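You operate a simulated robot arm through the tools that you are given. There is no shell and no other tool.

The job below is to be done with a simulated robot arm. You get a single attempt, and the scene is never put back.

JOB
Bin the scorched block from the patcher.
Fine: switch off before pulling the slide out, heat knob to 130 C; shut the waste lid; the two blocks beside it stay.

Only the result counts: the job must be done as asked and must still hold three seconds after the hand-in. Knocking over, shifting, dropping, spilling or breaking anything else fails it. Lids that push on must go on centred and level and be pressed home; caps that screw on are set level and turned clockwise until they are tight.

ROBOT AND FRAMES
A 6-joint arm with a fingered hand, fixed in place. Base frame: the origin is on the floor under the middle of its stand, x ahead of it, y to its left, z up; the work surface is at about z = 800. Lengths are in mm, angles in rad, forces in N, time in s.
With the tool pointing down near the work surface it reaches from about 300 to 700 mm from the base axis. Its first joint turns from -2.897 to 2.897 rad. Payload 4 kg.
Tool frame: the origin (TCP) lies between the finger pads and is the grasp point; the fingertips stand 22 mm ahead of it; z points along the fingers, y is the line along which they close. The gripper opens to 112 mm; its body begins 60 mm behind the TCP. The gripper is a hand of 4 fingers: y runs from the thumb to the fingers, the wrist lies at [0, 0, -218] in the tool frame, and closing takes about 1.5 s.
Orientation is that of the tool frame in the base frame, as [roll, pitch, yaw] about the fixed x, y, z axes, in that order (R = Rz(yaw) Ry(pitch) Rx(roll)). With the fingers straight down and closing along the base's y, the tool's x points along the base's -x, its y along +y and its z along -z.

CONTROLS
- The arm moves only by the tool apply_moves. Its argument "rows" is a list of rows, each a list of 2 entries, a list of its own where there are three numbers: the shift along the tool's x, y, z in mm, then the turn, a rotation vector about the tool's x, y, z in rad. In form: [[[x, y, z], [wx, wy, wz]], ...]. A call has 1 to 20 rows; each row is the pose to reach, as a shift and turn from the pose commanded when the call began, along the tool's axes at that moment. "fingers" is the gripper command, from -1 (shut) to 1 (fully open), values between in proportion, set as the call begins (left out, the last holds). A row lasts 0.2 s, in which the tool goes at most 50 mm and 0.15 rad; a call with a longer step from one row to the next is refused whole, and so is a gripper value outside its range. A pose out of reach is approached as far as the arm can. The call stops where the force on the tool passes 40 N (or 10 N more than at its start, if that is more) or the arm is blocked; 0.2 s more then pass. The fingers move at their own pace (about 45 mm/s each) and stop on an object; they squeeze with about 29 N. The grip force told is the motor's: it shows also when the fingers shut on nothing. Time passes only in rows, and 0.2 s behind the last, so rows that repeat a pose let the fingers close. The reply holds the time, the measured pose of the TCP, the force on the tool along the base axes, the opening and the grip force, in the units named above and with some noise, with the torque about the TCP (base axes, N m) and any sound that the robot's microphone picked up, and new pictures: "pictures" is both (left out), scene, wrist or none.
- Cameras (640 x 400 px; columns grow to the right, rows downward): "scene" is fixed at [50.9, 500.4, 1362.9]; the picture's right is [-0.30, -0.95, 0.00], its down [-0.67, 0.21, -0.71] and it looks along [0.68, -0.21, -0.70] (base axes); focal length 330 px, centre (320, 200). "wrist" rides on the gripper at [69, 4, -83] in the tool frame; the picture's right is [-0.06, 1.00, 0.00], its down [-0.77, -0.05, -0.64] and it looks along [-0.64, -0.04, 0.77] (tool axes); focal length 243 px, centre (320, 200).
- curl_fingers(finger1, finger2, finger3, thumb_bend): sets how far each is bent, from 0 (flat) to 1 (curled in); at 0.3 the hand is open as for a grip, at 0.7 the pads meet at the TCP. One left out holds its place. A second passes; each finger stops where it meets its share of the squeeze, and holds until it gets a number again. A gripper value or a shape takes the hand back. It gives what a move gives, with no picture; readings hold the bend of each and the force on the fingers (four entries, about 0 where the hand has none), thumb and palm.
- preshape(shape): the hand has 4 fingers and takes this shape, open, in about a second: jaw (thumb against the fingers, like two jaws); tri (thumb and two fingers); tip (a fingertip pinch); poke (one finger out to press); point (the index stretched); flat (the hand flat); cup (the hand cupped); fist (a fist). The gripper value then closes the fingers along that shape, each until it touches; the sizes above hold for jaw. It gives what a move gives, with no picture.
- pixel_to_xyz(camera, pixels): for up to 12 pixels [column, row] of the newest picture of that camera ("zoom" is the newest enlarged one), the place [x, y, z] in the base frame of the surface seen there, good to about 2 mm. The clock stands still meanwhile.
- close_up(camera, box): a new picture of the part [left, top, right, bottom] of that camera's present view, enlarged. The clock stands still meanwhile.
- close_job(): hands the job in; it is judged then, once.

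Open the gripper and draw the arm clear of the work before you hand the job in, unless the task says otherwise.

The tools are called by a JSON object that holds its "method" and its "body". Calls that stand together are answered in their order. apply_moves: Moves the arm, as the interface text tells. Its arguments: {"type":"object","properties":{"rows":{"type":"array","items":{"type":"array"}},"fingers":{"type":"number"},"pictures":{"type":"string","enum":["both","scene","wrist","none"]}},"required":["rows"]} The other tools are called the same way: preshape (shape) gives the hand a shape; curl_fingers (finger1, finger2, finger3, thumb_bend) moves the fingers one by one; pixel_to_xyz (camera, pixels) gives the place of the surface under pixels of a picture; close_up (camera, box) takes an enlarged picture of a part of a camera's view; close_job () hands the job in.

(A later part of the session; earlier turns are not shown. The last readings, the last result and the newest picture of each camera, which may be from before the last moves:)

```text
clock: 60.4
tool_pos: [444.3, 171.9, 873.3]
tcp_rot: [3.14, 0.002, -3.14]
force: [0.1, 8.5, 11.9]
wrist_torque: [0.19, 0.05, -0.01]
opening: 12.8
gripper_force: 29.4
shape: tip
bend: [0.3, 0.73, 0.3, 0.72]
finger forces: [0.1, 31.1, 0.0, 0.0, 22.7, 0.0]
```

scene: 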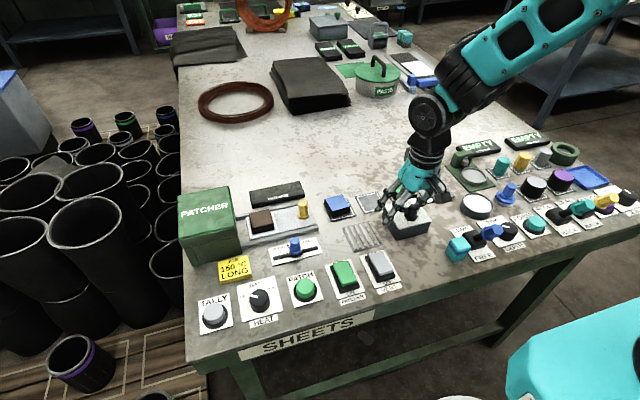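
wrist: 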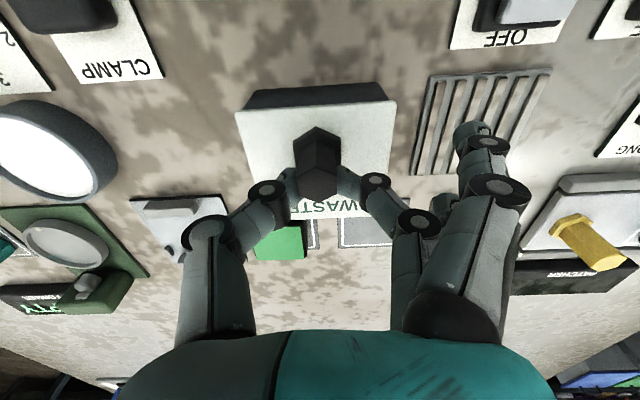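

Sideways forces in y stayed normal (±8 N), so the knob is fixed in that direction, and in x only friction slip occurred. I'll release, rise, and turn the hand 90° so that it closes along x, to push and pull squarely in x.

{"method": "apply_moves", "body": {"rows": [[[0, 2, 0], [0, 0, 0]], [[0, 2, 0], [0, 0, 0]], [[0, 2, 0], [0, 0, 0]], [[0, 2, -15], [0, 0, 0]], [[0, 2, -40], [0, 0, 0]], [[0, 2, -40], [0, 0, -0.13]], [[0, 2, -40], [0, 0, -0.26]], [[0, 2, -40], [0, 0, -0.39]], [[0, 2, -40], [0, 0, -0.52]], [[0, 2, -40], [0, 0, -0.65]], [[0, 2, -40], [0, 0, -0.78]], [[0, 2, -40], [0, 0, -0.91]], [[0, 2, -40], [0, 0, -1.04]], [[0, 2, -40], [0, 0, -1.17]], [[0, 2, -40], [0, 0, -1.3]], [[0, 2, -40], [0, 0, -1.44]], [[0, 2, -40], [0, 0, -1.571]], [[0, 2, -40], [0, 0, -1.571]]], "fingers": -0.214}}

{"method": "close_up", "body": {"camera": "wrist", "box": [200, 90, 440, 240]}}

{"method": "close_up", "body": {"camera": "scene", "box": [345, 145, 465, 245]}}

```text
clock: 64.2
tool_pos: [446.7, 174.7, 914.1]
tcp_rot: [3.141, -0.001, -1.567]
force: [0.8, 0.4, -0.1]
wrist_torque: [0.05, -0.02, -0.01]
opening: 43.4
gripper_force: 0.1
shape: tip
bend: [0.03, 0.73, 0.03, 0.7]
finger forces: [0.0, 0.0, 0.0, 0.1, 0.0, 0.1]
```

scene: 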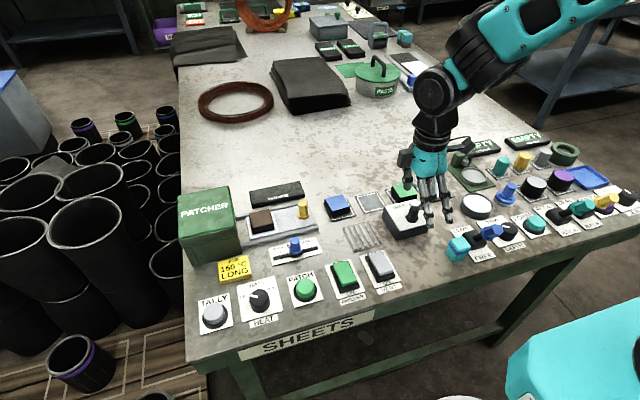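
wrist: 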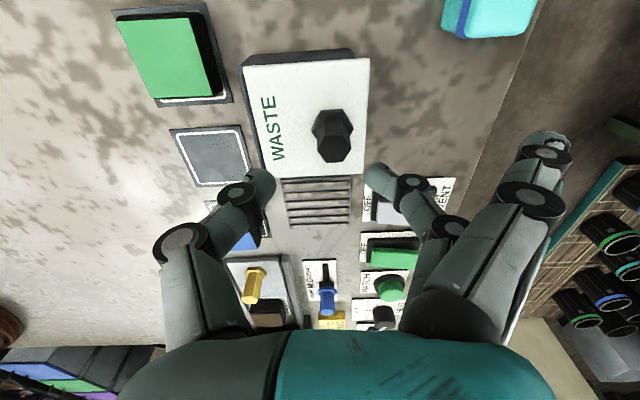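

```text
2.67 times, centred on (320, 165) of wrist
```

zoom: 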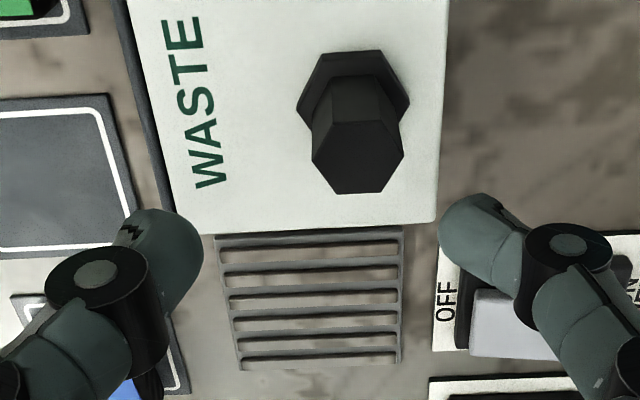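

```text
4.00 times, centred on (405, 195) of scene
```

zoom: 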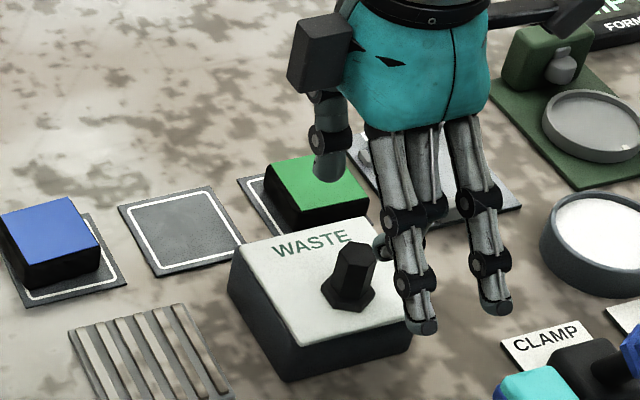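

There's now a dark strip along the lid's +x edge at zoom (145,100)–(170,205) that wasn't there before, which hints that the lid slid slightly. I'll measure the lid and body edges.

{"method": "close_up", "body": {"camera": "wrist", "box": [220, 40, 380, 190]}}

{"method": "pixel_to_xyz", "body": {"camera": "wrist", "pixels": [[245, 70], [249, 70], [252, 70], [366, 65], [369, 70], [372, 80], [330, 145], [345, 142], [270, 173], [362, 170]]}}

{"method": "close_up", "body": {"camera": "scene", "box": [365, 185, 445, 245]}}

```text
2.67 times, centred on (300, 115) of wrist
```

zoom: 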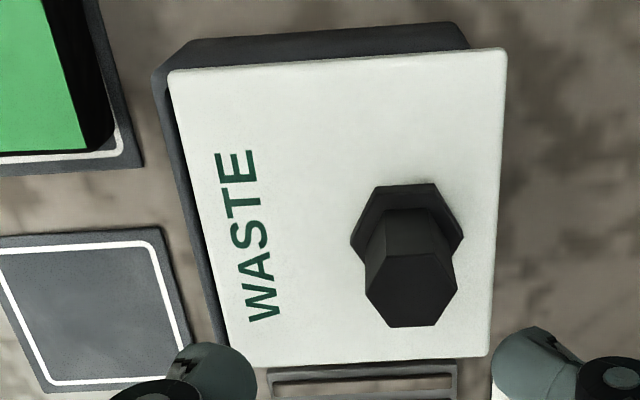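

```text
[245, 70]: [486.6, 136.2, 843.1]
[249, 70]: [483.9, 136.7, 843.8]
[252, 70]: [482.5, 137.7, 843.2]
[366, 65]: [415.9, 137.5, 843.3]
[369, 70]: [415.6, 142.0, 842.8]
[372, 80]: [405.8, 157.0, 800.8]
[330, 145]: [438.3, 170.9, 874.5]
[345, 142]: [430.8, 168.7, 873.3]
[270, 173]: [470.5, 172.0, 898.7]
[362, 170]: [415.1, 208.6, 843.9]
```

```text
6.67 times, centred on (405, 215) of scene
```

zoom: 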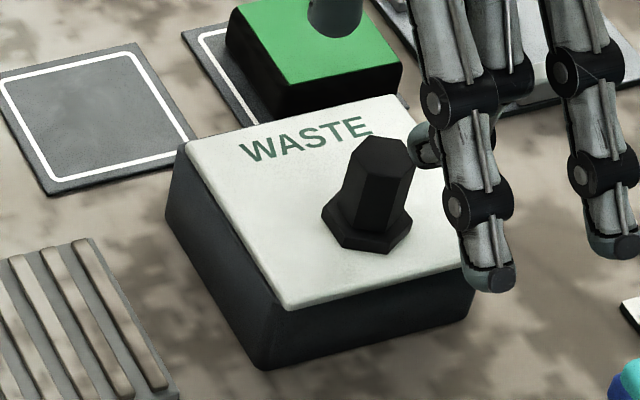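

The lid did slide: its front edge is now at x≈415.5 (it was 420), so it opens toward −x. I'll descend on the knob at (439, 172) with the hand closing along x.

{"method": "apply_moves", "body": {"rows": [[[1, 4, 10], [0, 0, 0]], [[2, 6.5, 25], [0, 0, 0]], [[2, 6.5, 38], [0, 0, 0]], [[2, 6.5, 38], [0, 0, 0]]], "pictures": "none"}}

{"method": "apply_moves", "body": {"rows": [[[0, 0, 0], [0, 0, 0]], [[0, 0, 0], [0, 0, 0]], [[0, 0, 0], [0, 0, 0]], [[0, 0, 0], [0, 0, 0]], [[0, 0, 0], [0, 0, 0]]], "fingers": -1}}

{"method": "close_up", "body": {"camera": "wrist", "box": [200, 90, 440, 240]}}

```text
clock: 65.2
tool_pos: [440.4, 173.2, 878.1]
tcp_rot: [3.14, 0.0, -1.569]
force: [0.2, -0.9, 0.4]
wrist_torque: [0.01, 0.0, 0.01]
opening: 43.3
gripper_force: 0.1
shape: tip
bend: [0.03, 0.73, 0.03, 0.7]
finger forces: [0.0, 0.0, 0.0, 0.1, 0.0, 0.0]
```

```text
clock: 66.4
tool_pos: [440.4, 173.4, 878.0]
tcp_rot: [-3.141, 0.0, -1.569]
force: [-0.4, 5.0, -4.4]
wrist_torque: [0.05, 0.04, 0.0]
opening: 13.6
gripper_force: 29.3
shape: tip
bend: [0.29, 0.72, 0.29, 0.7]
finger forces: [0.0, 26.3, 0.1, 0.0, 26.0, 0.1]
```

scene: 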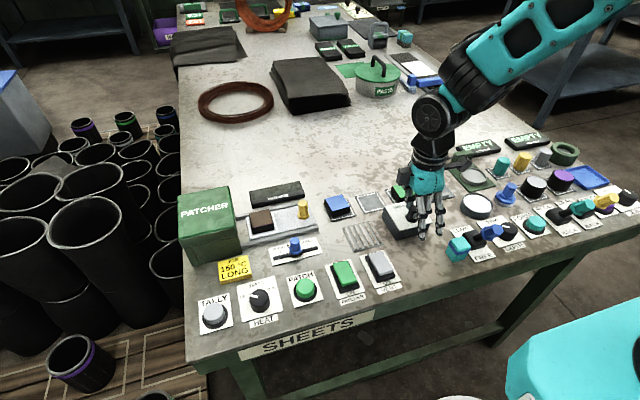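
wrist: 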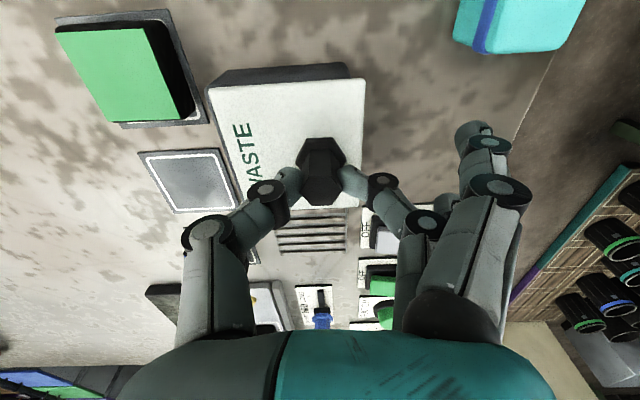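

```text
2.67 times, centred on (320, 165) of wrist
```

zoom: 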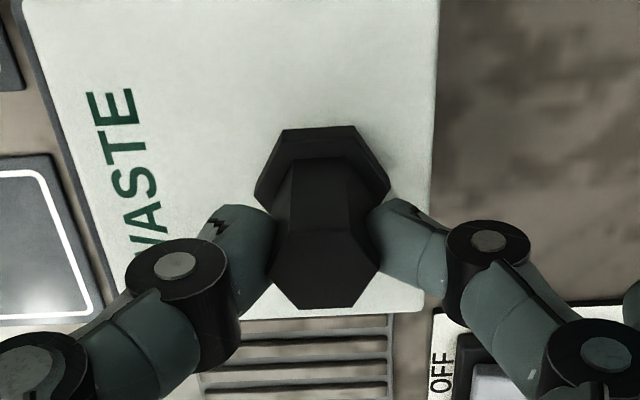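

The knob is pinched square along x. I'll pull toward −x (tool +y), 30 mm first, and watch the force and the lid.

{"method": "apply_moves", "body": {"rows": [[[0, 5, 0], [0, 0, 0]], [[0, 10, 0], [0, 0, 0]], [[0, 15, 0], [0, 0, 0]], [[0, 20, 0], [0, 0, 0]], [[0, 25, 0], [0, 0, 0]], [[0, 30, 0], [0, 0, 0]]]}}

{"method": "close_up", "body": {"camera": "scene", "box": [345, 155, 465, 255]}}

```text
clock: 67.8
tool_pos: [408.2, 172.4, 877.5]
tcp_rot: [-3.14, 0.0, -1.569]
force: [-0.8, 5.9, 15.4]
wrist_torque: [0.1, 0.02, 0.01]
opening: 14.8
gripper_force: 29.3
shape: tip
bend: [0.3, 0.73, 0.3, 0.71]
finger forces: [0.1, 30.3, 0.0, 0.0, 30.8, 0.0]
```

scene: 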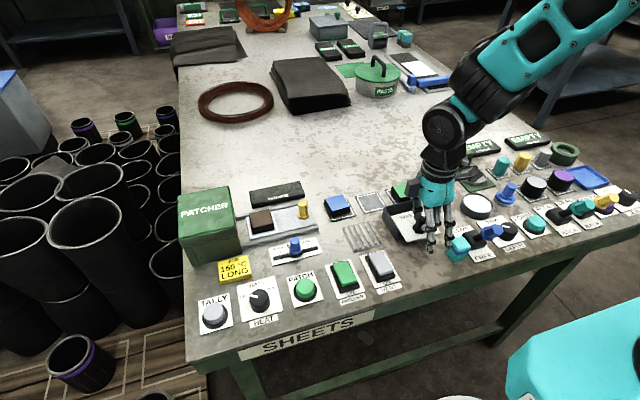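
wrist: 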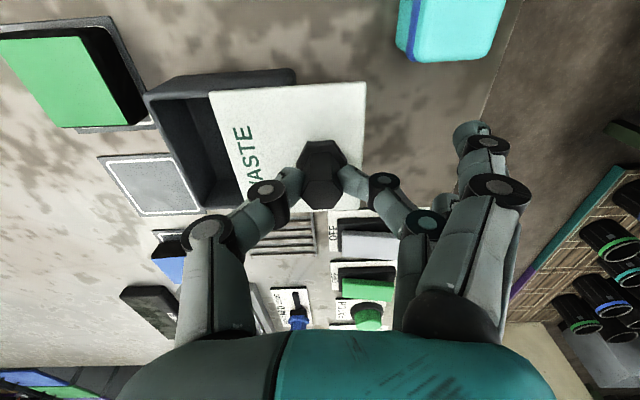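

```text
4.00 times, centred on (405, 205) of scene
```

zoom: 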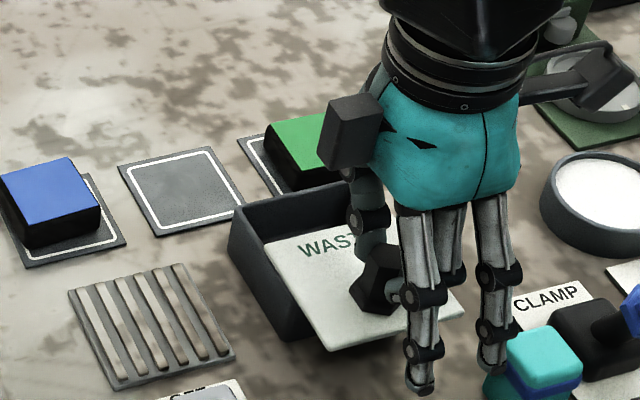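

The lid slides open nicely. Before pulling further, I'll check where the cyan cube and CLAMP parts are relative to the fingers.

{"method": "pixel_to_xyz", "body": {"camera": "zoom", "pixels": [[520, 340], [545, 340], [560, 380], [485, 360], [420, 388], [495, 365], [595, 330], [460, 300], [330, 350], [555, 300]]}}

{"method": "pixel_to_xyz", "body": {"camera": "wrist", "pixels": [[450, 30], [410, 55], [480, 55], [362, 90], [355, 200], [212, 92], [150, 95], [290, 75]]}}

```text
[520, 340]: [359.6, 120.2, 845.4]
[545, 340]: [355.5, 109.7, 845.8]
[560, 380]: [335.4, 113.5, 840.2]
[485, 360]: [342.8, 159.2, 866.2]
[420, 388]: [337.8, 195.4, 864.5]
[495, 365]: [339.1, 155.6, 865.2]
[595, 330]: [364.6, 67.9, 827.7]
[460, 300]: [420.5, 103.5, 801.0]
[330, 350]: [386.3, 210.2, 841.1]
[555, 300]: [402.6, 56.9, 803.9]
```

```text
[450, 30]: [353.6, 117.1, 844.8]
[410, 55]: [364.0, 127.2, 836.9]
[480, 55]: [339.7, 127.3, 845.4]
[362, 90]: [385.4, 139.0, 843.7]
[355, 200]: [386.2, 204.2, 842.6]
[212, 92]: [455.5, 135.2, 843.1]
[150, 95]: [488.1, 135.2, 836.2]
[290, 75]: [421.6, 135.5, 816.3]
```

The lid (y≥135) will clear the cube (y≤127). I'll pull another 38 mm to open the bin fully.

{"method": "apply_moves", "body": {"rows": [[[0, 6, 0], [0, 0, 0]], [[0, 12, 0], [0, 0, 0]], [[0, 18, 0], [0, 0, 0]], [[0, 24, 0], [0, 0, 0]], [[0, 30, 0], [0, 0, 0]], [[0, 34, 0], [0, 0, 0]], [[0, 38, 0], [0, 0, 0]]]}}

{"method": "close_up", "body": {"camera": "scene", "box": [345, 155, 465, 255]}}

```text
clock: 69.4
tool_pos: [372.8, 172.0, 876.5]
tcp_rot: [-3.137, 0.001, -1.571]
force: [15.3, 2.7, 7.0]
wrist_torque: [0.0, -0.31, 0.0]
opening: 14.4
gripper_force: 29.1
shape: tip
bend: [0.3, 0.73, 0.3, 0.7]
finger forces: [0.0, 22.8, 0.1, 0.0, 37.9, 0.0]
```

scene: 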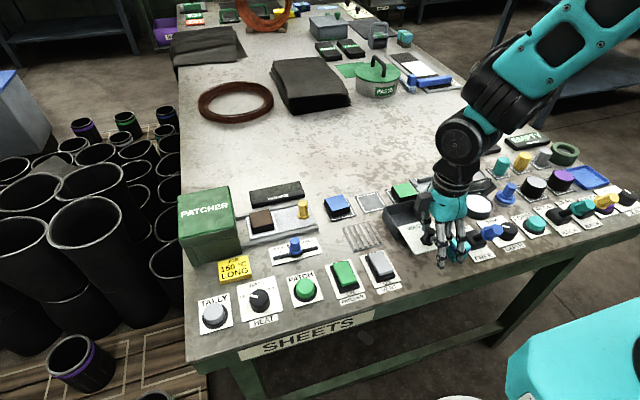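
wrist: 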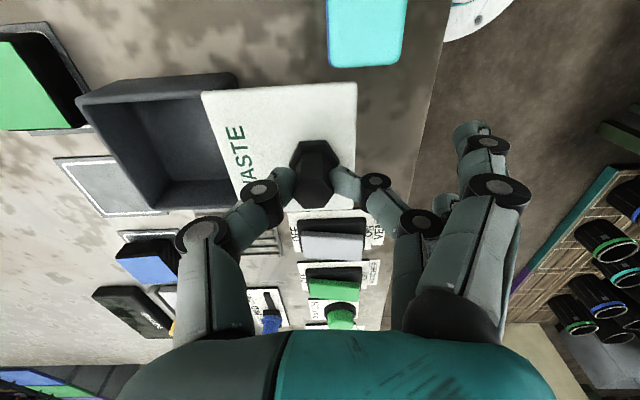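

```text
4.00 times, centred on (405, 205) of scene
```

zoom: 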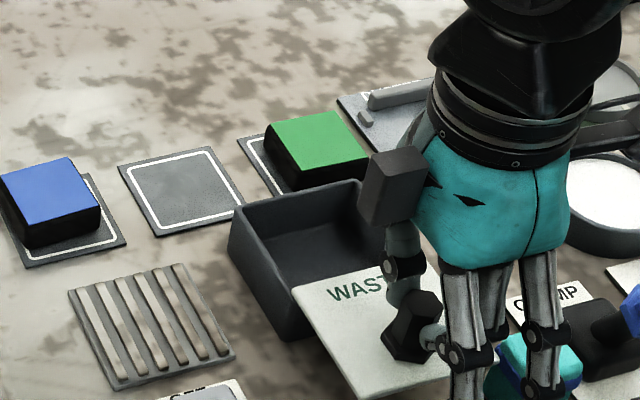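

A 15 N x-force suggests the lid hit its stop. I'll measure how much of the bin is open.

{"method": "pixel_to_xyz", "body": {"camera": "wrist", "pixels": [[206, 100], [225, 170], [350, 90], [78, 100], [118, 205], [232, 78], [150, 130], [170, 180], [195, 85], [195, 100]]}}

{"method": "close_up", "body": {"camera": "wrist", "box": [60, 50, 380, 250]}}

```text
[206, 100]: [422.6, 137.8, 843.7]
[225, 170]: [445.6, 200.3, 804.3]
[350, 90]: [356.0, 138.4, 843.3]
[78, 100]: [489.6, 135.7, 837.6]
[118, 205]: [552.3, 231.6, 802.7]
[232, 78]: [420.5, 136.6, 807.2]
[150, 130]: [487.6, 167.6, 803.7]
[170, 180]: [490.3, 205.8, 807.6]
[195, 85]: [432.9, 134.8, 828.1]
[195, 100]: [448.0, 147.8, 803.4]
```

```text
2.00 times, centred on (220, 150) of wrist
```

zoom: 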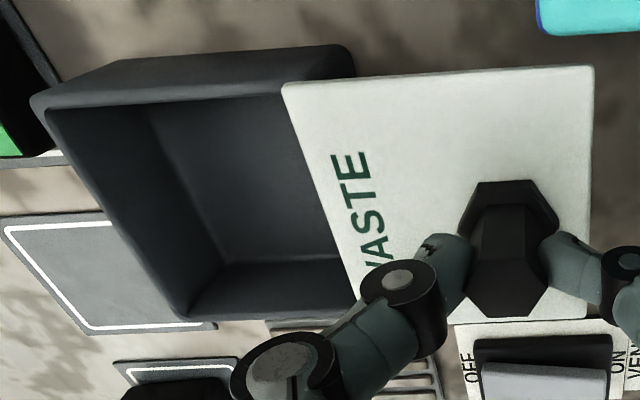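

The bin is fully open, with the lid's back edge at x≈423 against the bin span 420–493. I'll relieve the load, release the knob, and rise.

{"method": "apply_moves", "body": {"rows": [[[0, -1.5, 0], [0, 0, 0]], [[0, -2.5, 0], [0, 0, 0]]], "pictures": "none"}}

{"method": "apply_moves", "body": {"rows": [[[0, 0, 0], [0, 0, 0]], [[0, 0, 0], [0, 0, 0]], [[0, 0, 0], [0, 0, 0]], [[0, 0, -15], [0, 0, 0]], [[0, 0, -45], [0, 0, 0]], [[0, 0, -85], [0, 0, 0]], [[0, 0, -85], [0, 0, 0]]], "fingers": -0.214}}

{"method": "close_up", "body": {"camera": "scene", "box": [345, 155, 465, 255]}}

{"method": "preshape", "body": {"shape": "jaw"}}

```text
clock: 70.0
tool_pos: [372.5, 172.6, 876.3]
tcp_rot: [3.141, 0.0, -1.569]
force: [5.3, 2.4, 14.9]
wrist_torque: [0.05, -0.24, 0.0]
opening: 14.9
gripper_force: 28.7
shape: tip
bend: [0.3, 0.73, 0.3, 0.71]
finger forces: [0.0, 28.0, 0.0, 0.1, 33.1, 0.1]
```

```text
clock: 71.6
tool_pos: [374.8, 177.2, 961.2]
tcp_rot: [-3.14, 0.001, -1.569]
force: [0.1, 0.1, -0.3]
wrist_torque: [0.02, -0.02, -0.05]
opening: 43.4
gripper_force: 0.0
shape: tip
bend: [0.03, 0.73, 0.03, 0.7]
finger forces: [0.0, 0.0, 0.0, 0.0, 0.0, 0.0]
```

scene: 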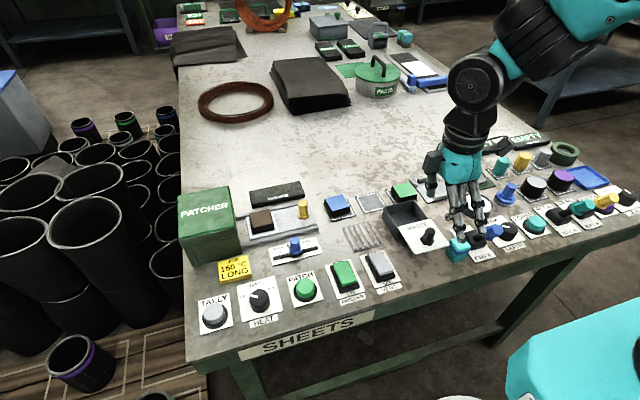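
wrist: 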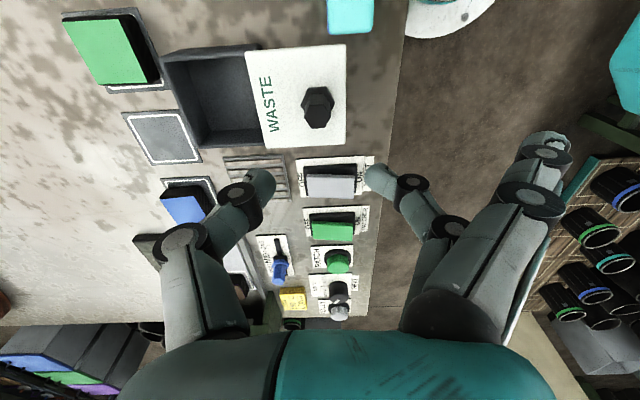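

```text
4.00 times, centred on (405, 205) of scene
```

zoom: 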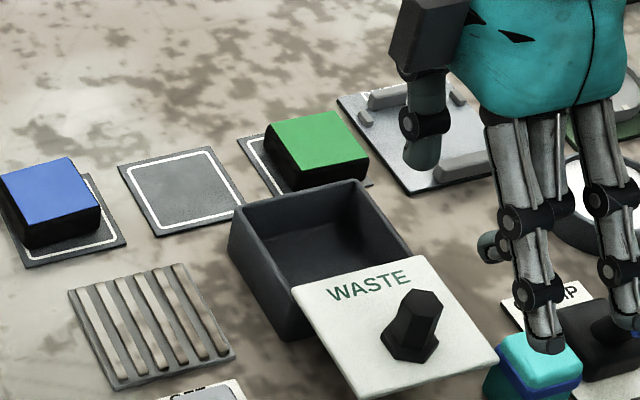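

```text
clock: 72.5
tool_pos: [374.9, 178.1, 960.2]
tcp_rot: [-3.141, 0.0, -1.57]
force: [-0.6, -0.9, -0.2]
wrist_torque: [-0.01, -0.01, 0.01]
opening: 112.0
gripper_force: 0.0
shape: jaw
bend: [0.3, 0.3, 0.3, 0.3]
finger forces: [0.0, 0.1, 0.0, 0.1, 0.0, 0.1]
```

The lid stays open and the knob is free. Now I'll go to a hover above the scorched block with the tool tilted 0.3 rad toward +y for reach, with the hand closing along x and opened to 76 mm.

{"method": "apply_moves", "body": {"rows": [[[-37, -21.2, 0], [0, 0, 0]], [[-74, -42.4, 5], [0, 0, 0]], [[-111.1, -63.6, 10], [0, -0.05, 0]], [[-148.1, -84.9, 15], [0, -0.1, 0]], [[-185.1, -106.1, 20], [0, -0.15, 0]], [[-222.2, -127.3, 25], [0, -0.2, 0]], [[-259.2, -148.5, 30], [0, -0.25, 0]], [[-296.2, -169.7, 35.5], [0, -0.3, 0]], [[-296.2, -169.7, 35.5], [0, -0.3, 0]]], "fingers": 0.357}}

{"method": "close_up", "body": {"camera": "wrist", "box": [200, 60, 440, 220]}}

{"method": "close_up", "body": {"camera": "scene", "box": [180, 150, 340, 270]}}

```text
clock: 74.5
tool_pos: [543.6, 471.1, 921.5]
tcp_rot: [3.14, 0.3, -1.569]
force: [-0.3, 0.3, 0.9]
wrist_torque: [-0.02, 0.03, 0.01]
opening: 76.3
gripper_force: 0.0
shape: jaw
bend: [0.68, 0.68, 0.68, 0.65]
finger forces: [0.0, 0.0, 0.0, 0.0, 0.1, 0.0]
```

scene: 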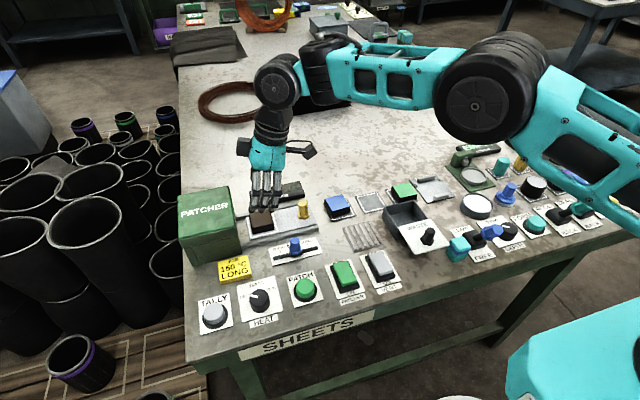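
wrist: 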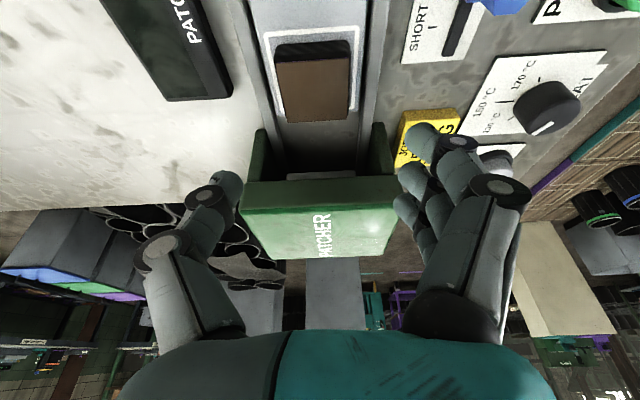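

```text
2.50 times, centred on (320, 140) of wrist
```

zoom: 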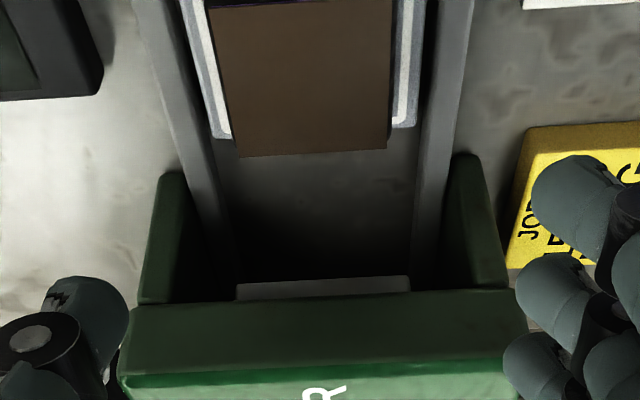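

```text
3.33 times, centred on (260, 210) of scene
```

zoom: 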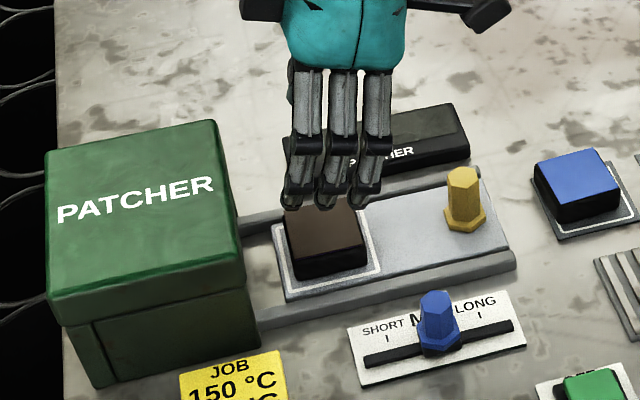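

The tilt is right (z-axis leans toward +y). I'll measure the block and side clearances from this view.

{"method": "pixel_to_xyz", "body": {"camera": "wrist", "pixels": [[279, 65], [347, 64], [345, 117], [289, 119], [315, 90], [312, 47], [262, 80], [372, 75], [265, 35], [362, 35], [230, 178], [415, 135]]}}

```text
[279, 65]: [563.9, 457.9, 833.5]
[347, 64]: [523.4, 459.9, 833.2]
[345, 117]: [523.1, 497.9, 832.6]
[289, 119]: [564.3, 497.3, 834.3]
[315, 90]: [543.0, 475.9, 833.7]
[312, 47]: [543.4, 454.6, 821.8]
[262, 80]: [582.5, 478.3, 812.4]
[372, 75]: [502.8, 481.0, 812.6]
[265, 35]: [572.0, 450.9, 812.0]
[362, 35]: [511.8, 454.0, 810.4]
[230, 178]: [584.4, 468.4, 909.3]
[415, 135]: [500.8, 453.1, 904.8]
```

The block's centre is (543.7, 478) with its top at 833, and the rails lie flat at z 812. I'll descend 50 mm vertically and take another reading.

{"method": "apply_moves", "body": {"rows": [[[7.4, 0, 23.9], [0, 0, 0]], [[14.8, 0, 47.8], [0, 0, 0]], [[14.8, 0, 47.8], [0, 0, 0]]], "pictures": "none"}}

{"method": "apply_moves", "body": {"rows": [[[0, 0, 0], [0, 0, 0]]]}}

{"method": "close_up", "body": {"camera": "wrist", "box": [180, 20, 500, 220]}}

{"method": "close_up", "body": {"camera": "scene", "box": [180, 150, 340, 270]}}

```text
clock: 75.3
tool_pos: [544.3, 467.6, 871.4]
tcp_rot: [-3.14, 0.3, -1.569]
force: [-0.2, -0.1, -0.1]
wrist_torque: [0.0, -0.02, -0.02]
opening: 76.5
gripper_force: 0.1
shape: jaw
bend: [0.68, 0.68, 0.68, 0.65]
finger forces: [0.0, 0.0, 0.0, 0.0, 0.1, 0.1]
```

```text
clock: 75.7
tool_pos: [543.8, 466.6, 873.2]
tcp_rot: [-3.142, 0.301, -1.568]
force: [0.0, 0.0, 0.5]
wrist_torque: [0.01, -0.02, 0.0]
opening: 76.1
gripper_force: 0.1
shape: jaw
bend: [0.68, 0.68, 0.68, 0.65]
finger forces: [0.0, 0.0, 0.0, 0.0, 0.1, 0.0]
```

scene: 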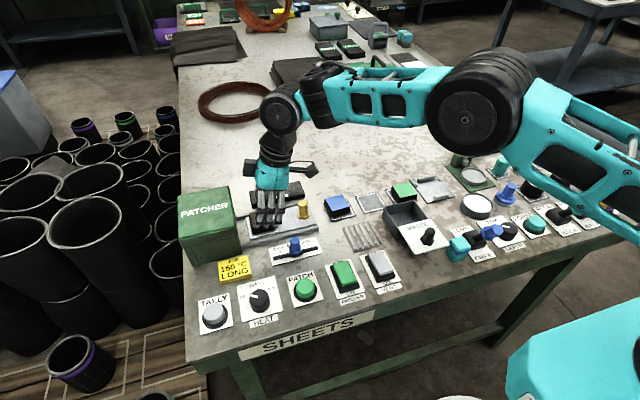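
wrist: 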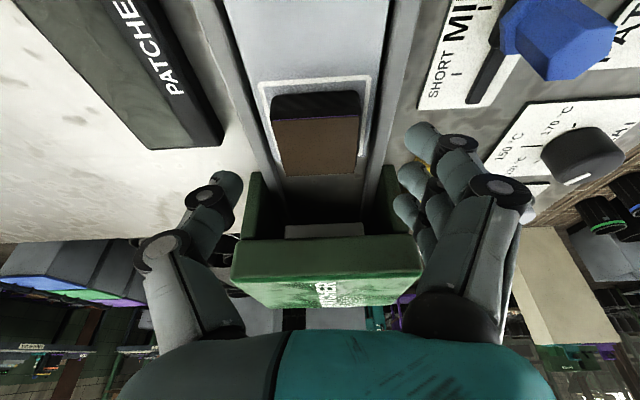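

```text
2.00 times, centred on (340, 120) of wrist
```

zoom: 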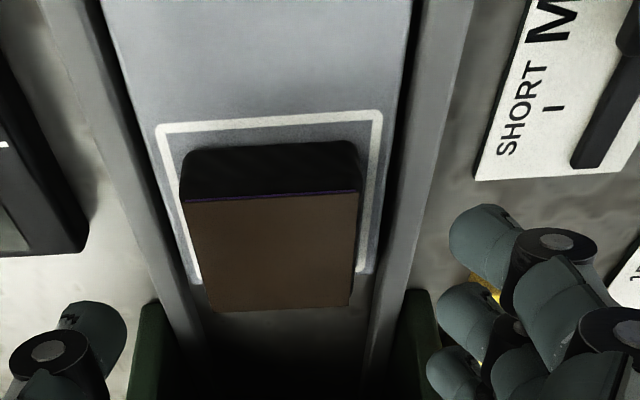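

```text
3.33 times, centred on (260, 210) of scene
```

zoom: 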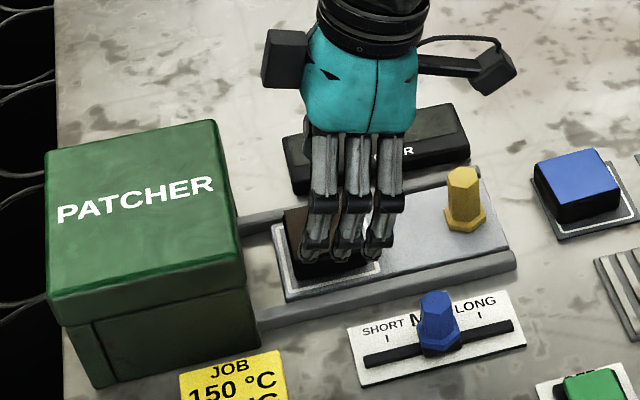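

The readings put the TCP at (544, 467, 872). I'll make the last move, 29 mm down and 5.6 mm toward +y, so the pads straddle the block.

{"method": "apply_moves", "body": {"rows": [[[1.2, 0.1, 12], [0, 0, 0]], [[2.4, 0.2, 22], [0, 0, 0]], [[3.3, 0.3, 29.6], [0, 0, 0]], [[3.3, 0.3, 29.6], [0, 0, 0]]]}}

{"method": "close_up", "body": {"camera": "wrist", "box": [180, 60, 500, 260]}}

{"method": "close_up", "body": {"camera": "scene", "box": [200, 170, 320, 260]}}

```text
clock: 76.7
tool_pos: [543.2, 473.0, 846.3]
tcp_rot: [3.141, 0.299, -1.569]
force: [-0.6, -0.4, -0.1]
wrist_torque: [-0.01, 0.0, 0.0]
opening: 76.2
gripper_force: 0.0
shape: jaw
bend: [0.68, 0.68, 0.68, 0.65]
finger forces: [0.0, 0.0, 0.1, 0.0, 0.0, 0.0]
```

scene: 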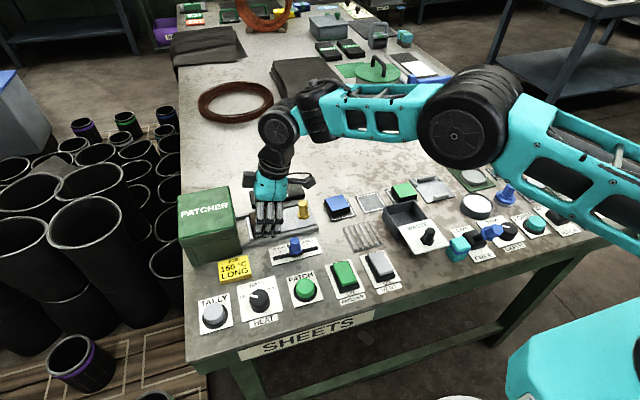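
wrist: 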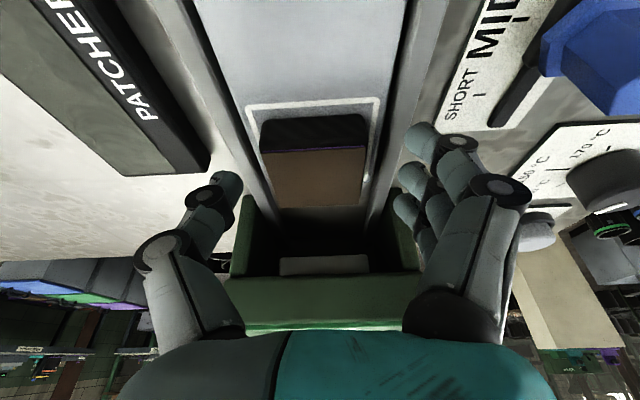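

```text
2.00 times, centred on (340, 160) of wrist
```

zoom: 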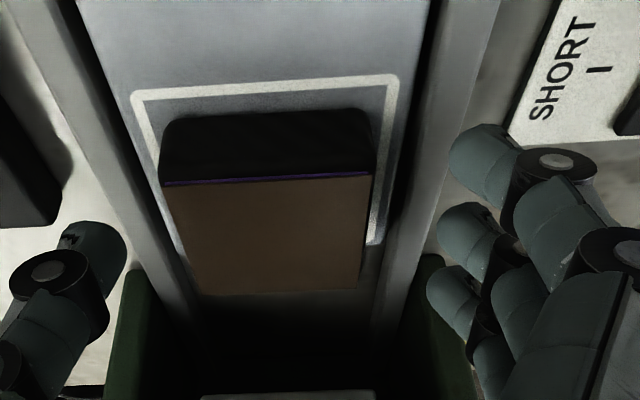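

```text
4.44 times, centred on (260, 215) of scene
```

zoom: 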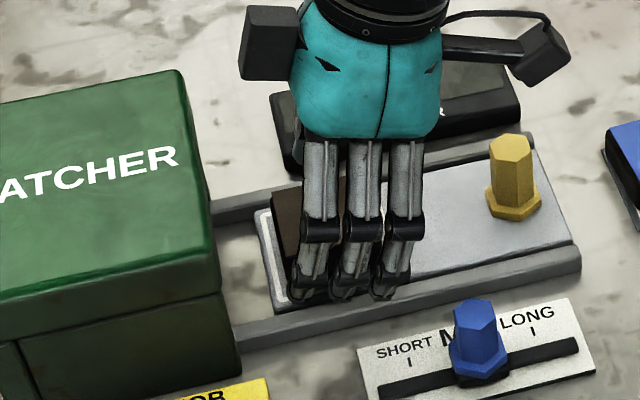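

The block lies between the thumb and the three fingers. I'll lower 3 mm more for a fuller grip and then close.

{"method": "apply_moves", "body": {"rows": [[[0.9, 0, 2.9], [0, 0, 0]], [[0.9, 0, 2.9], [0, 0, 0]]], "pictures": "none"}}

{"method": "apply_moves", "body": {"rows": [[[0, 0, 0], [0, 0, 0]], [[0, 0, 0], [0, 0, 0]], [[0, 0, 0], [0, 0, 0]], [[0, 0, 0], [0, 0, 0]], [[0, 0, 0], [0, 0, 0]]], "fingers": -1}}

{"method": "close_up", "body": {"camera": "wrist", "box": [180, 60, 500, 260]}}

{"method": "close_up", "body": {"camera": "scene", "box": [200, 170, 320, 260]}}

```text
clock: 77.3
tool_pos: [542.0, 474.2, 842.5]
tcp_rot: [3.141, 0.3, -1.568]
force: [-0.1, -0.8, -0.2]
wrist_torque: [0.0, -0.03, 0.03]
opening: 76.3
gripper_force: 0.1
shape: jaw
bend: [0.68, 0.68, 0.68, 0.65]
finger forces: [0.1, 0.0, 0.1, 0.0, 0.0, 0.1]
```

```text
clock: 78.5
tool_pos: [543.2, 474.0, 843.5]
tcp_rot: [-3.14, 0.299, -1.569]
force: [-0.2, -0.2, 5.3]
wrist_torque: [0.17, 0.19, 0.01]
opening: 41.1
gripper_force: 29.2
shape: jaw
bend: [0.73, 0.73, 0.75, 0.7]
finger forces: [9.2, 9.1, 21.2, 0.0, 26.2, 0.1]
```

scene: 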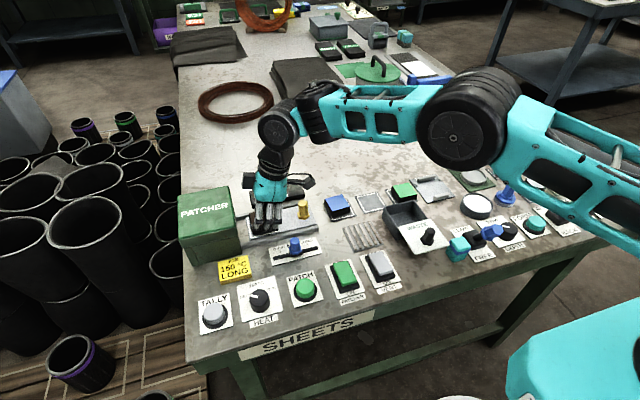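
wrist: 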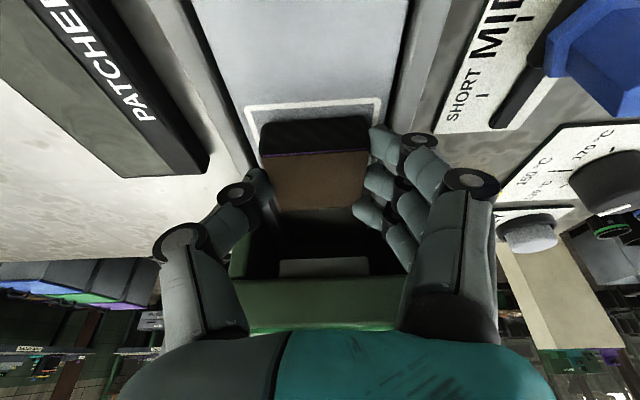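

```text
2.00 times, centred on (340, 160) of wrist
```

zoom: 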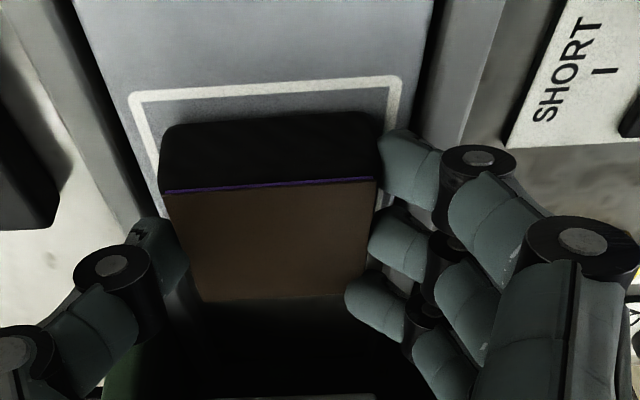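

```text
4.44 times, centred on (260, 215) of scene
```

zoom: 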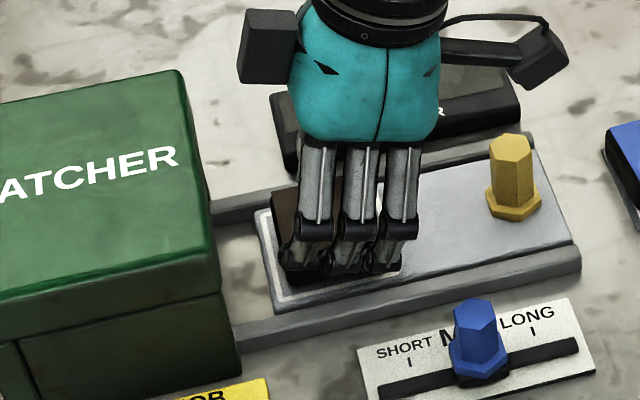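

All the fingers and the thumb hold the block (9, 9, 21 and 26 N). I'll lift straight up 25 mm and check that it comes along level.

{"method": "apply_moves", "body": {"rows": [[[-1.5, 0, -4.8], [0, 0, 0]], [[-3, 0, -9.6], [0, 0, 0]], [[-5.2, 0, -16.7], [0, 0, 0]], [[-7.4, 0, -23.9], [0, 0, 0]], [[-7.4, 0, -23.9], [0, 0, 0]]]}}

{"method": "close_up", "body": {"camera": "wrist", "box": [180, 60, 500, 260]}}

{"method": "close_up", "body": {"camera": "scene", "box": [200, 170, 320, 260]}}

```text
clock: 79.7
tool_pos: [541.8, 474.3, 868.7]
tcp_rot: [-3.141, 0.3, -1.568]
force: [0.0, 0.0, -0.5]
wrist_torque: [-0.01, 0.0, -0.02]
opening: 41.2
gripper_force: 29.2
shape: jaw
bend: [0.73, 0.73, 0.74, 0.7]
finger forces: [9.4, 9.3, 14.8, 0.0, 25.9, 0.0]
```

scene: 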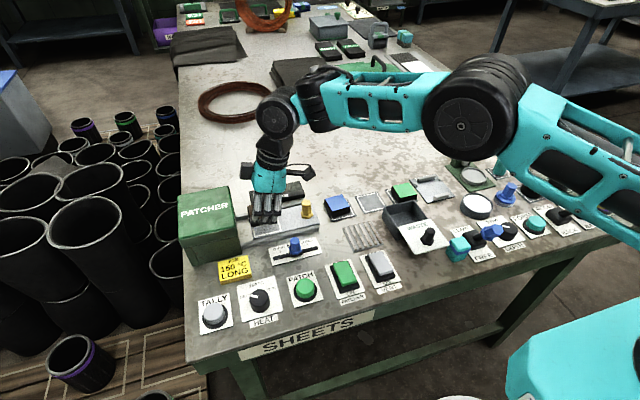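
wrist: 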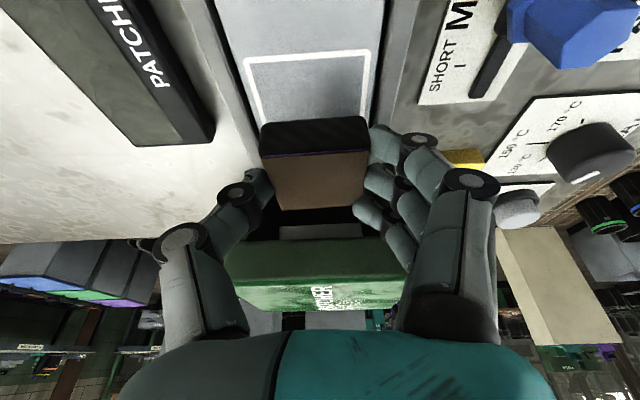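

```text
2.00 times, centred on (340, 160) of wrist
```

zoom: 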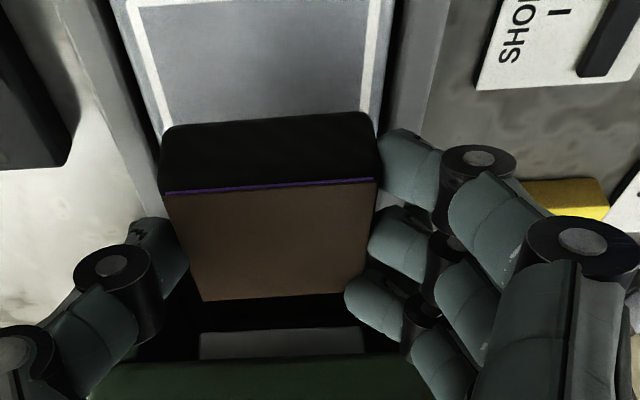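

```text
4.44 times, centred on (260, 215) of scene
```

zoom: 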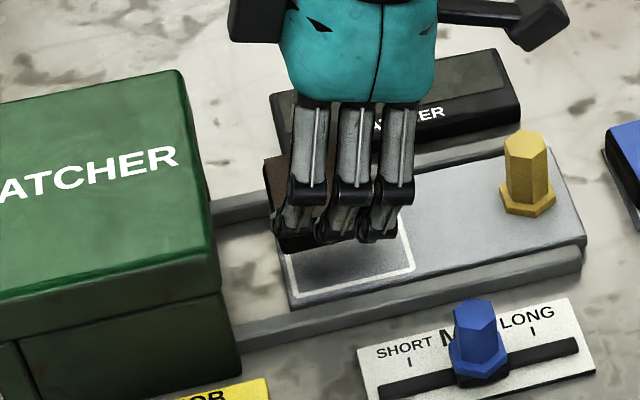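

The block is in hand and level. I'll raise it to z≈940 and carry it over the bin centre at (457, 173), keeping the same tilt so the block stays level.

{"method": "apply_moves", "body": {"rows": [[[-5.3, 0, -17.2], [0, 0, 0]], [[-13.3, 0, -43], [0, 0, 0]], [[-21.3, 0, -68.8], [0, 0, 0]], [[7.8, 8.65, -77.8], [0, 0, 0]], [[37, 17.3, -86.8], [0, 0, 0]], [[66.1, 25.95, -95.8], [0, 0, 0]], [[95.2, 34.6, -104.8], [0, 0, 0]], [[124.4, 43.3, -113.9], [0, 0, 0]], [[153.5, 51.9, -122.9], [0, 0, 0]], [[182.6, 60.6, -131.9], [0, 0, 0]], [[211.7, 69.2, -140.9], [0, 0, 0]], [[240.9, 77.9, -149.9], [0, 0, 0]], [[262, 84.1, -156.4], [0, 0, 0]], [[270, 86.5, -158.9], [0, 0, 0]], [[270, 86.5, -158.9], [0, 0, 0]]]}}

{"method": "close_up", "body": {"camera": "wrist", "box": [160, 60, 480, 260]}}

{"method": "close_up", "body": {"camera": "scene", "box": [345, 115, 485, 255]}}

```text
clock: 82.9
tool_pos: [454.7, 167.5, 939.1]
tcp_rot: [-3.141, 0.301, -1.569]
force: [0.7, -0.5, -1.0]
wrist_torque: [0.03, 0.0, -0.01]
opening: 40.8
gripper_force: 29.0
shape: jaw
bend: [0.73, 0.73, 0.74, 0.7]
finger forces: [9.1, 9.3, 9.9, 0.0, 25.9, 0.0]
```

scene: 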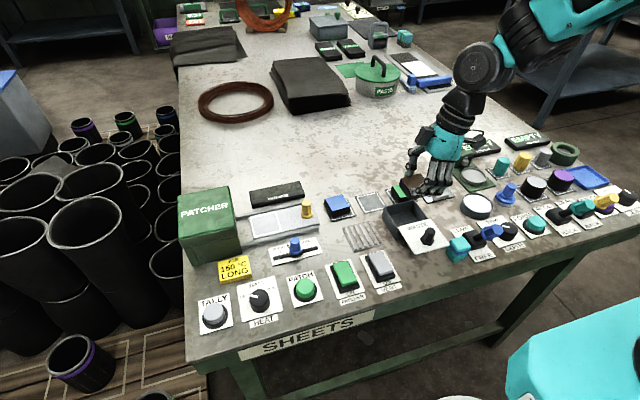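
wrist: 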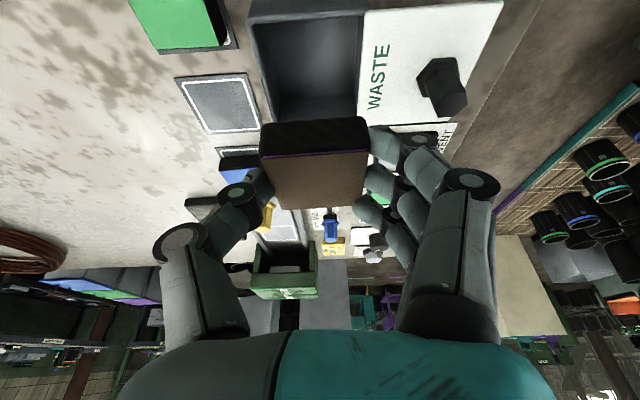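

```text
2.00 times, centred on (320, 160) of wrist
```

zoom: 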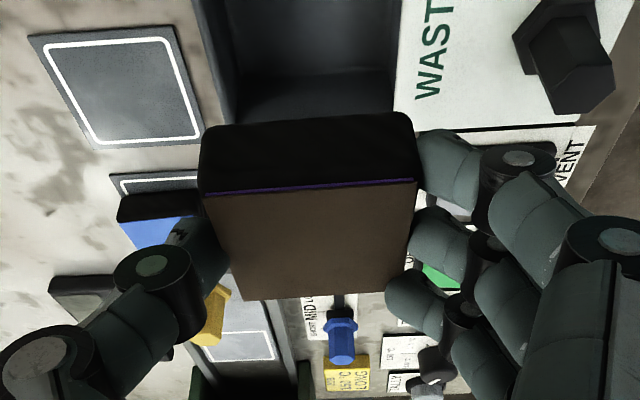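

```text
2.86 times, centred on (415, 185) of scene
```

zoom: 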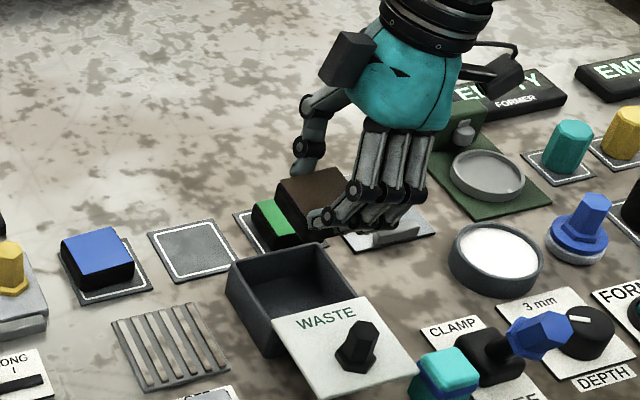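

The block is carried safely over the bin area. I'll measure the block's position and the bin's inner edges for the final alignment.

{"method": "pixel_to_xyz", "body": {"camera": "wrist", "pixels": [[268, 162], [364, 156], [352, 201], [286, 206], [317, 180], [315, 125], [255, 20], [275, 105], [358, 105], [250, 60], [310, 110], [368, 20]]}}

{"method": "pixel_to_xyz", "body": {"camera": "zoom", "pixels": [[228, 262], [322, 246], [272, 325], [262, 352], [366, 300], [300, 270], [245, 285], [290, 185], [345, 190], [310, 232]]}}

```text
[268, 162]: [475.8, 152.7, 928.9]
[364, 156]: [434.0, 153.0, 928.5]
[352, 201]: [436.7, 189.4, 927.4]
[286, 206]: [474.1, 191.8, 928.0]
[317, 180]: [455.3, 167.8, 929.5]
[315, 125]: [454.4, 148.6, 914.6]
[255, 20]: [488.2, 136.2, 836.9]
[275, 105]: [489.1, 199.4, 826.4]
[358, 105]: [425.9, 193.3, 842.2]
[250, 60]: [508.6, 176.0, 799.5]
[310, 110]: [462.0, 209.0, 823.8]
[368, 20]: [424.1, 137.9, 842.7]
```

```text
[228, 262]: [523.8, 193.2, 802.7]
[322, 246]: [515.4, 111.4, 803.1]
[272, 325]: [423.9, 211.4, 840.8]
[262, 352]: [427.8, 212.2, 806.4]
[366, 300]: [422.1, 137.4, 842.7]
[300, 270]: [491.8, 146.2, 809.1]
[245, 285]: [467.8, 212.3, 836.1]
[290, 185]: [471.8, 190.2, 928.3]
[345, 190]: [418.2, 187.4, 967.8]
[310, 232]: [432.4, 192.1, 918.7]
```

The block is at x 433–476.5, y 151–193. I'll shift it +3 mm in x and +1.5 mm in y and lower it by 54 mm to just above the rim, then check.

{"method": "apply_moves", "body": {"rows": [[[3.6, -1, 13], [0, 0, 0]], [[7.2, -2, 26], [0, 0, 0]], [[10.9, -3, 39], [0, 0, 0]], [[14.5, -3, 52], [0, 0, 0]], [[14.5, -3, 52], [0, 0, 0]]]}}

{"method": "close_up", "body": {"camera": "wrist", "box": [160, 60, 480, 260]}}

{"method": "close_up", "body": {"camera": "scene", "box": [345, 145, 465, 245]}}

```text
clock: 84.1
tool_pos: [457.7, 169.9, 885.6]
tcp_rot: [3.141, 0.3, -1.569]
force: [0.1, 0.7, -0.3]
wrist_torque: [-0.03, 0.01, 0.04]
opening: 40.5
gripper_force: 28.4
shape: jaw
bend: [0.73, 0.73, 0.74, 0.7]
finger forces: [9.2, 9.3, 9.2, 0.1, 26.0, 0.0]
```

scene: 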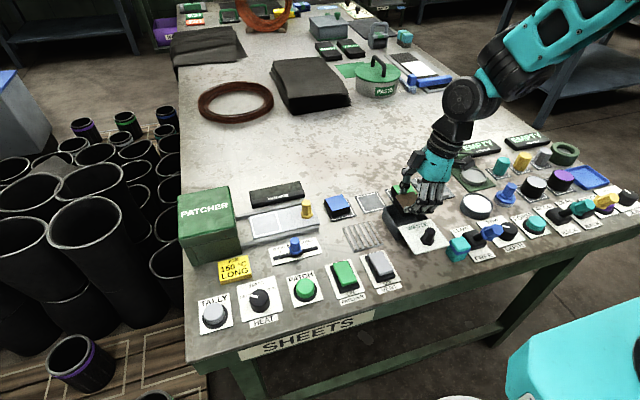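
wrist: 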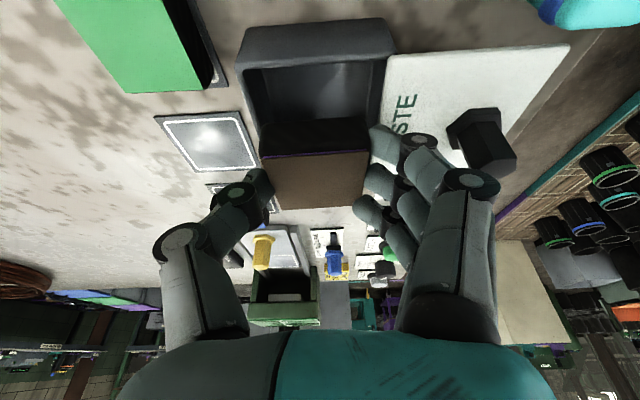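

```text
2.00 times, centred on (320, 160) of wrist
```

zoom: 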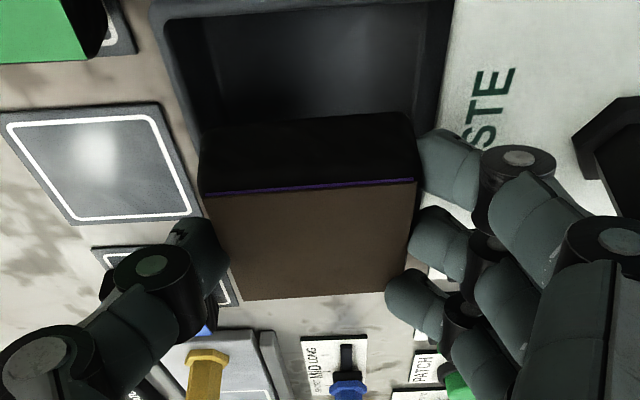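

```text
4.00 times, centred on (405, 195) of scene
```

zoom: 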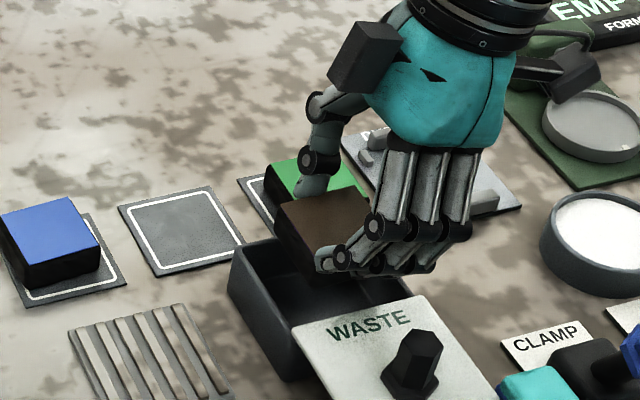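

The block hangs just over the open bin. I'll check fingertip heights against the lid before lowering the last bit.

{"method": "pixel_to_xyz", "body": {"camera": "wrist", "pixels": [[380, 145], [378, 180], [366, 210], [268, 180], [317, 180], [270, 160], [365, 155], [355, 200], [288, 205]]}}

{"method": "pixel_to_xyz", "body": {"camera": "zoom", "pixels": [[330, 268], [350, 265], [375, 268], [400, 268], [420, 268], [300, 270], [315, 190], [320, 165], [310, 220]]}}

```text
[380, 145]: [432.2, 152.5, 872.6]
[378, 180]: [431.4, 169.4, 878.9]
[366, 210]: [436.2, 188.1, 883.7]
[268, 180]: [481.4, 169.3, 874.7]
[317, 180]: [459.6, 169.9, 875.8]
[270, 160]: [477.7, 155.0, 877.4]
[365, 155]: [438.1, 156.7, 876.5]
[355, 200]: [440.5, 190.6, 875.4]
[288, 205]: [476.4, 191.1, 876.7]
```

```text
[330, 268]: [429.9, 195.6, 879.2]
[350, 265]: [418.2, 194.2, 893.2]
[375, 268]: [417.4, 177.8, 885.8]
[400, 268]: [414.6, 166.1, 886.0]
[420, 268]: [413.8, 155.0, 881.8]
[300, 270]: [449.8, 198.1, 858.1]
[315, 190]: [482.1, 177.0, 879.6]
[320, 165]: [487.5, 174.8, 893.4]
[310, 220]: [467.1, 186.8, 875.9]
```

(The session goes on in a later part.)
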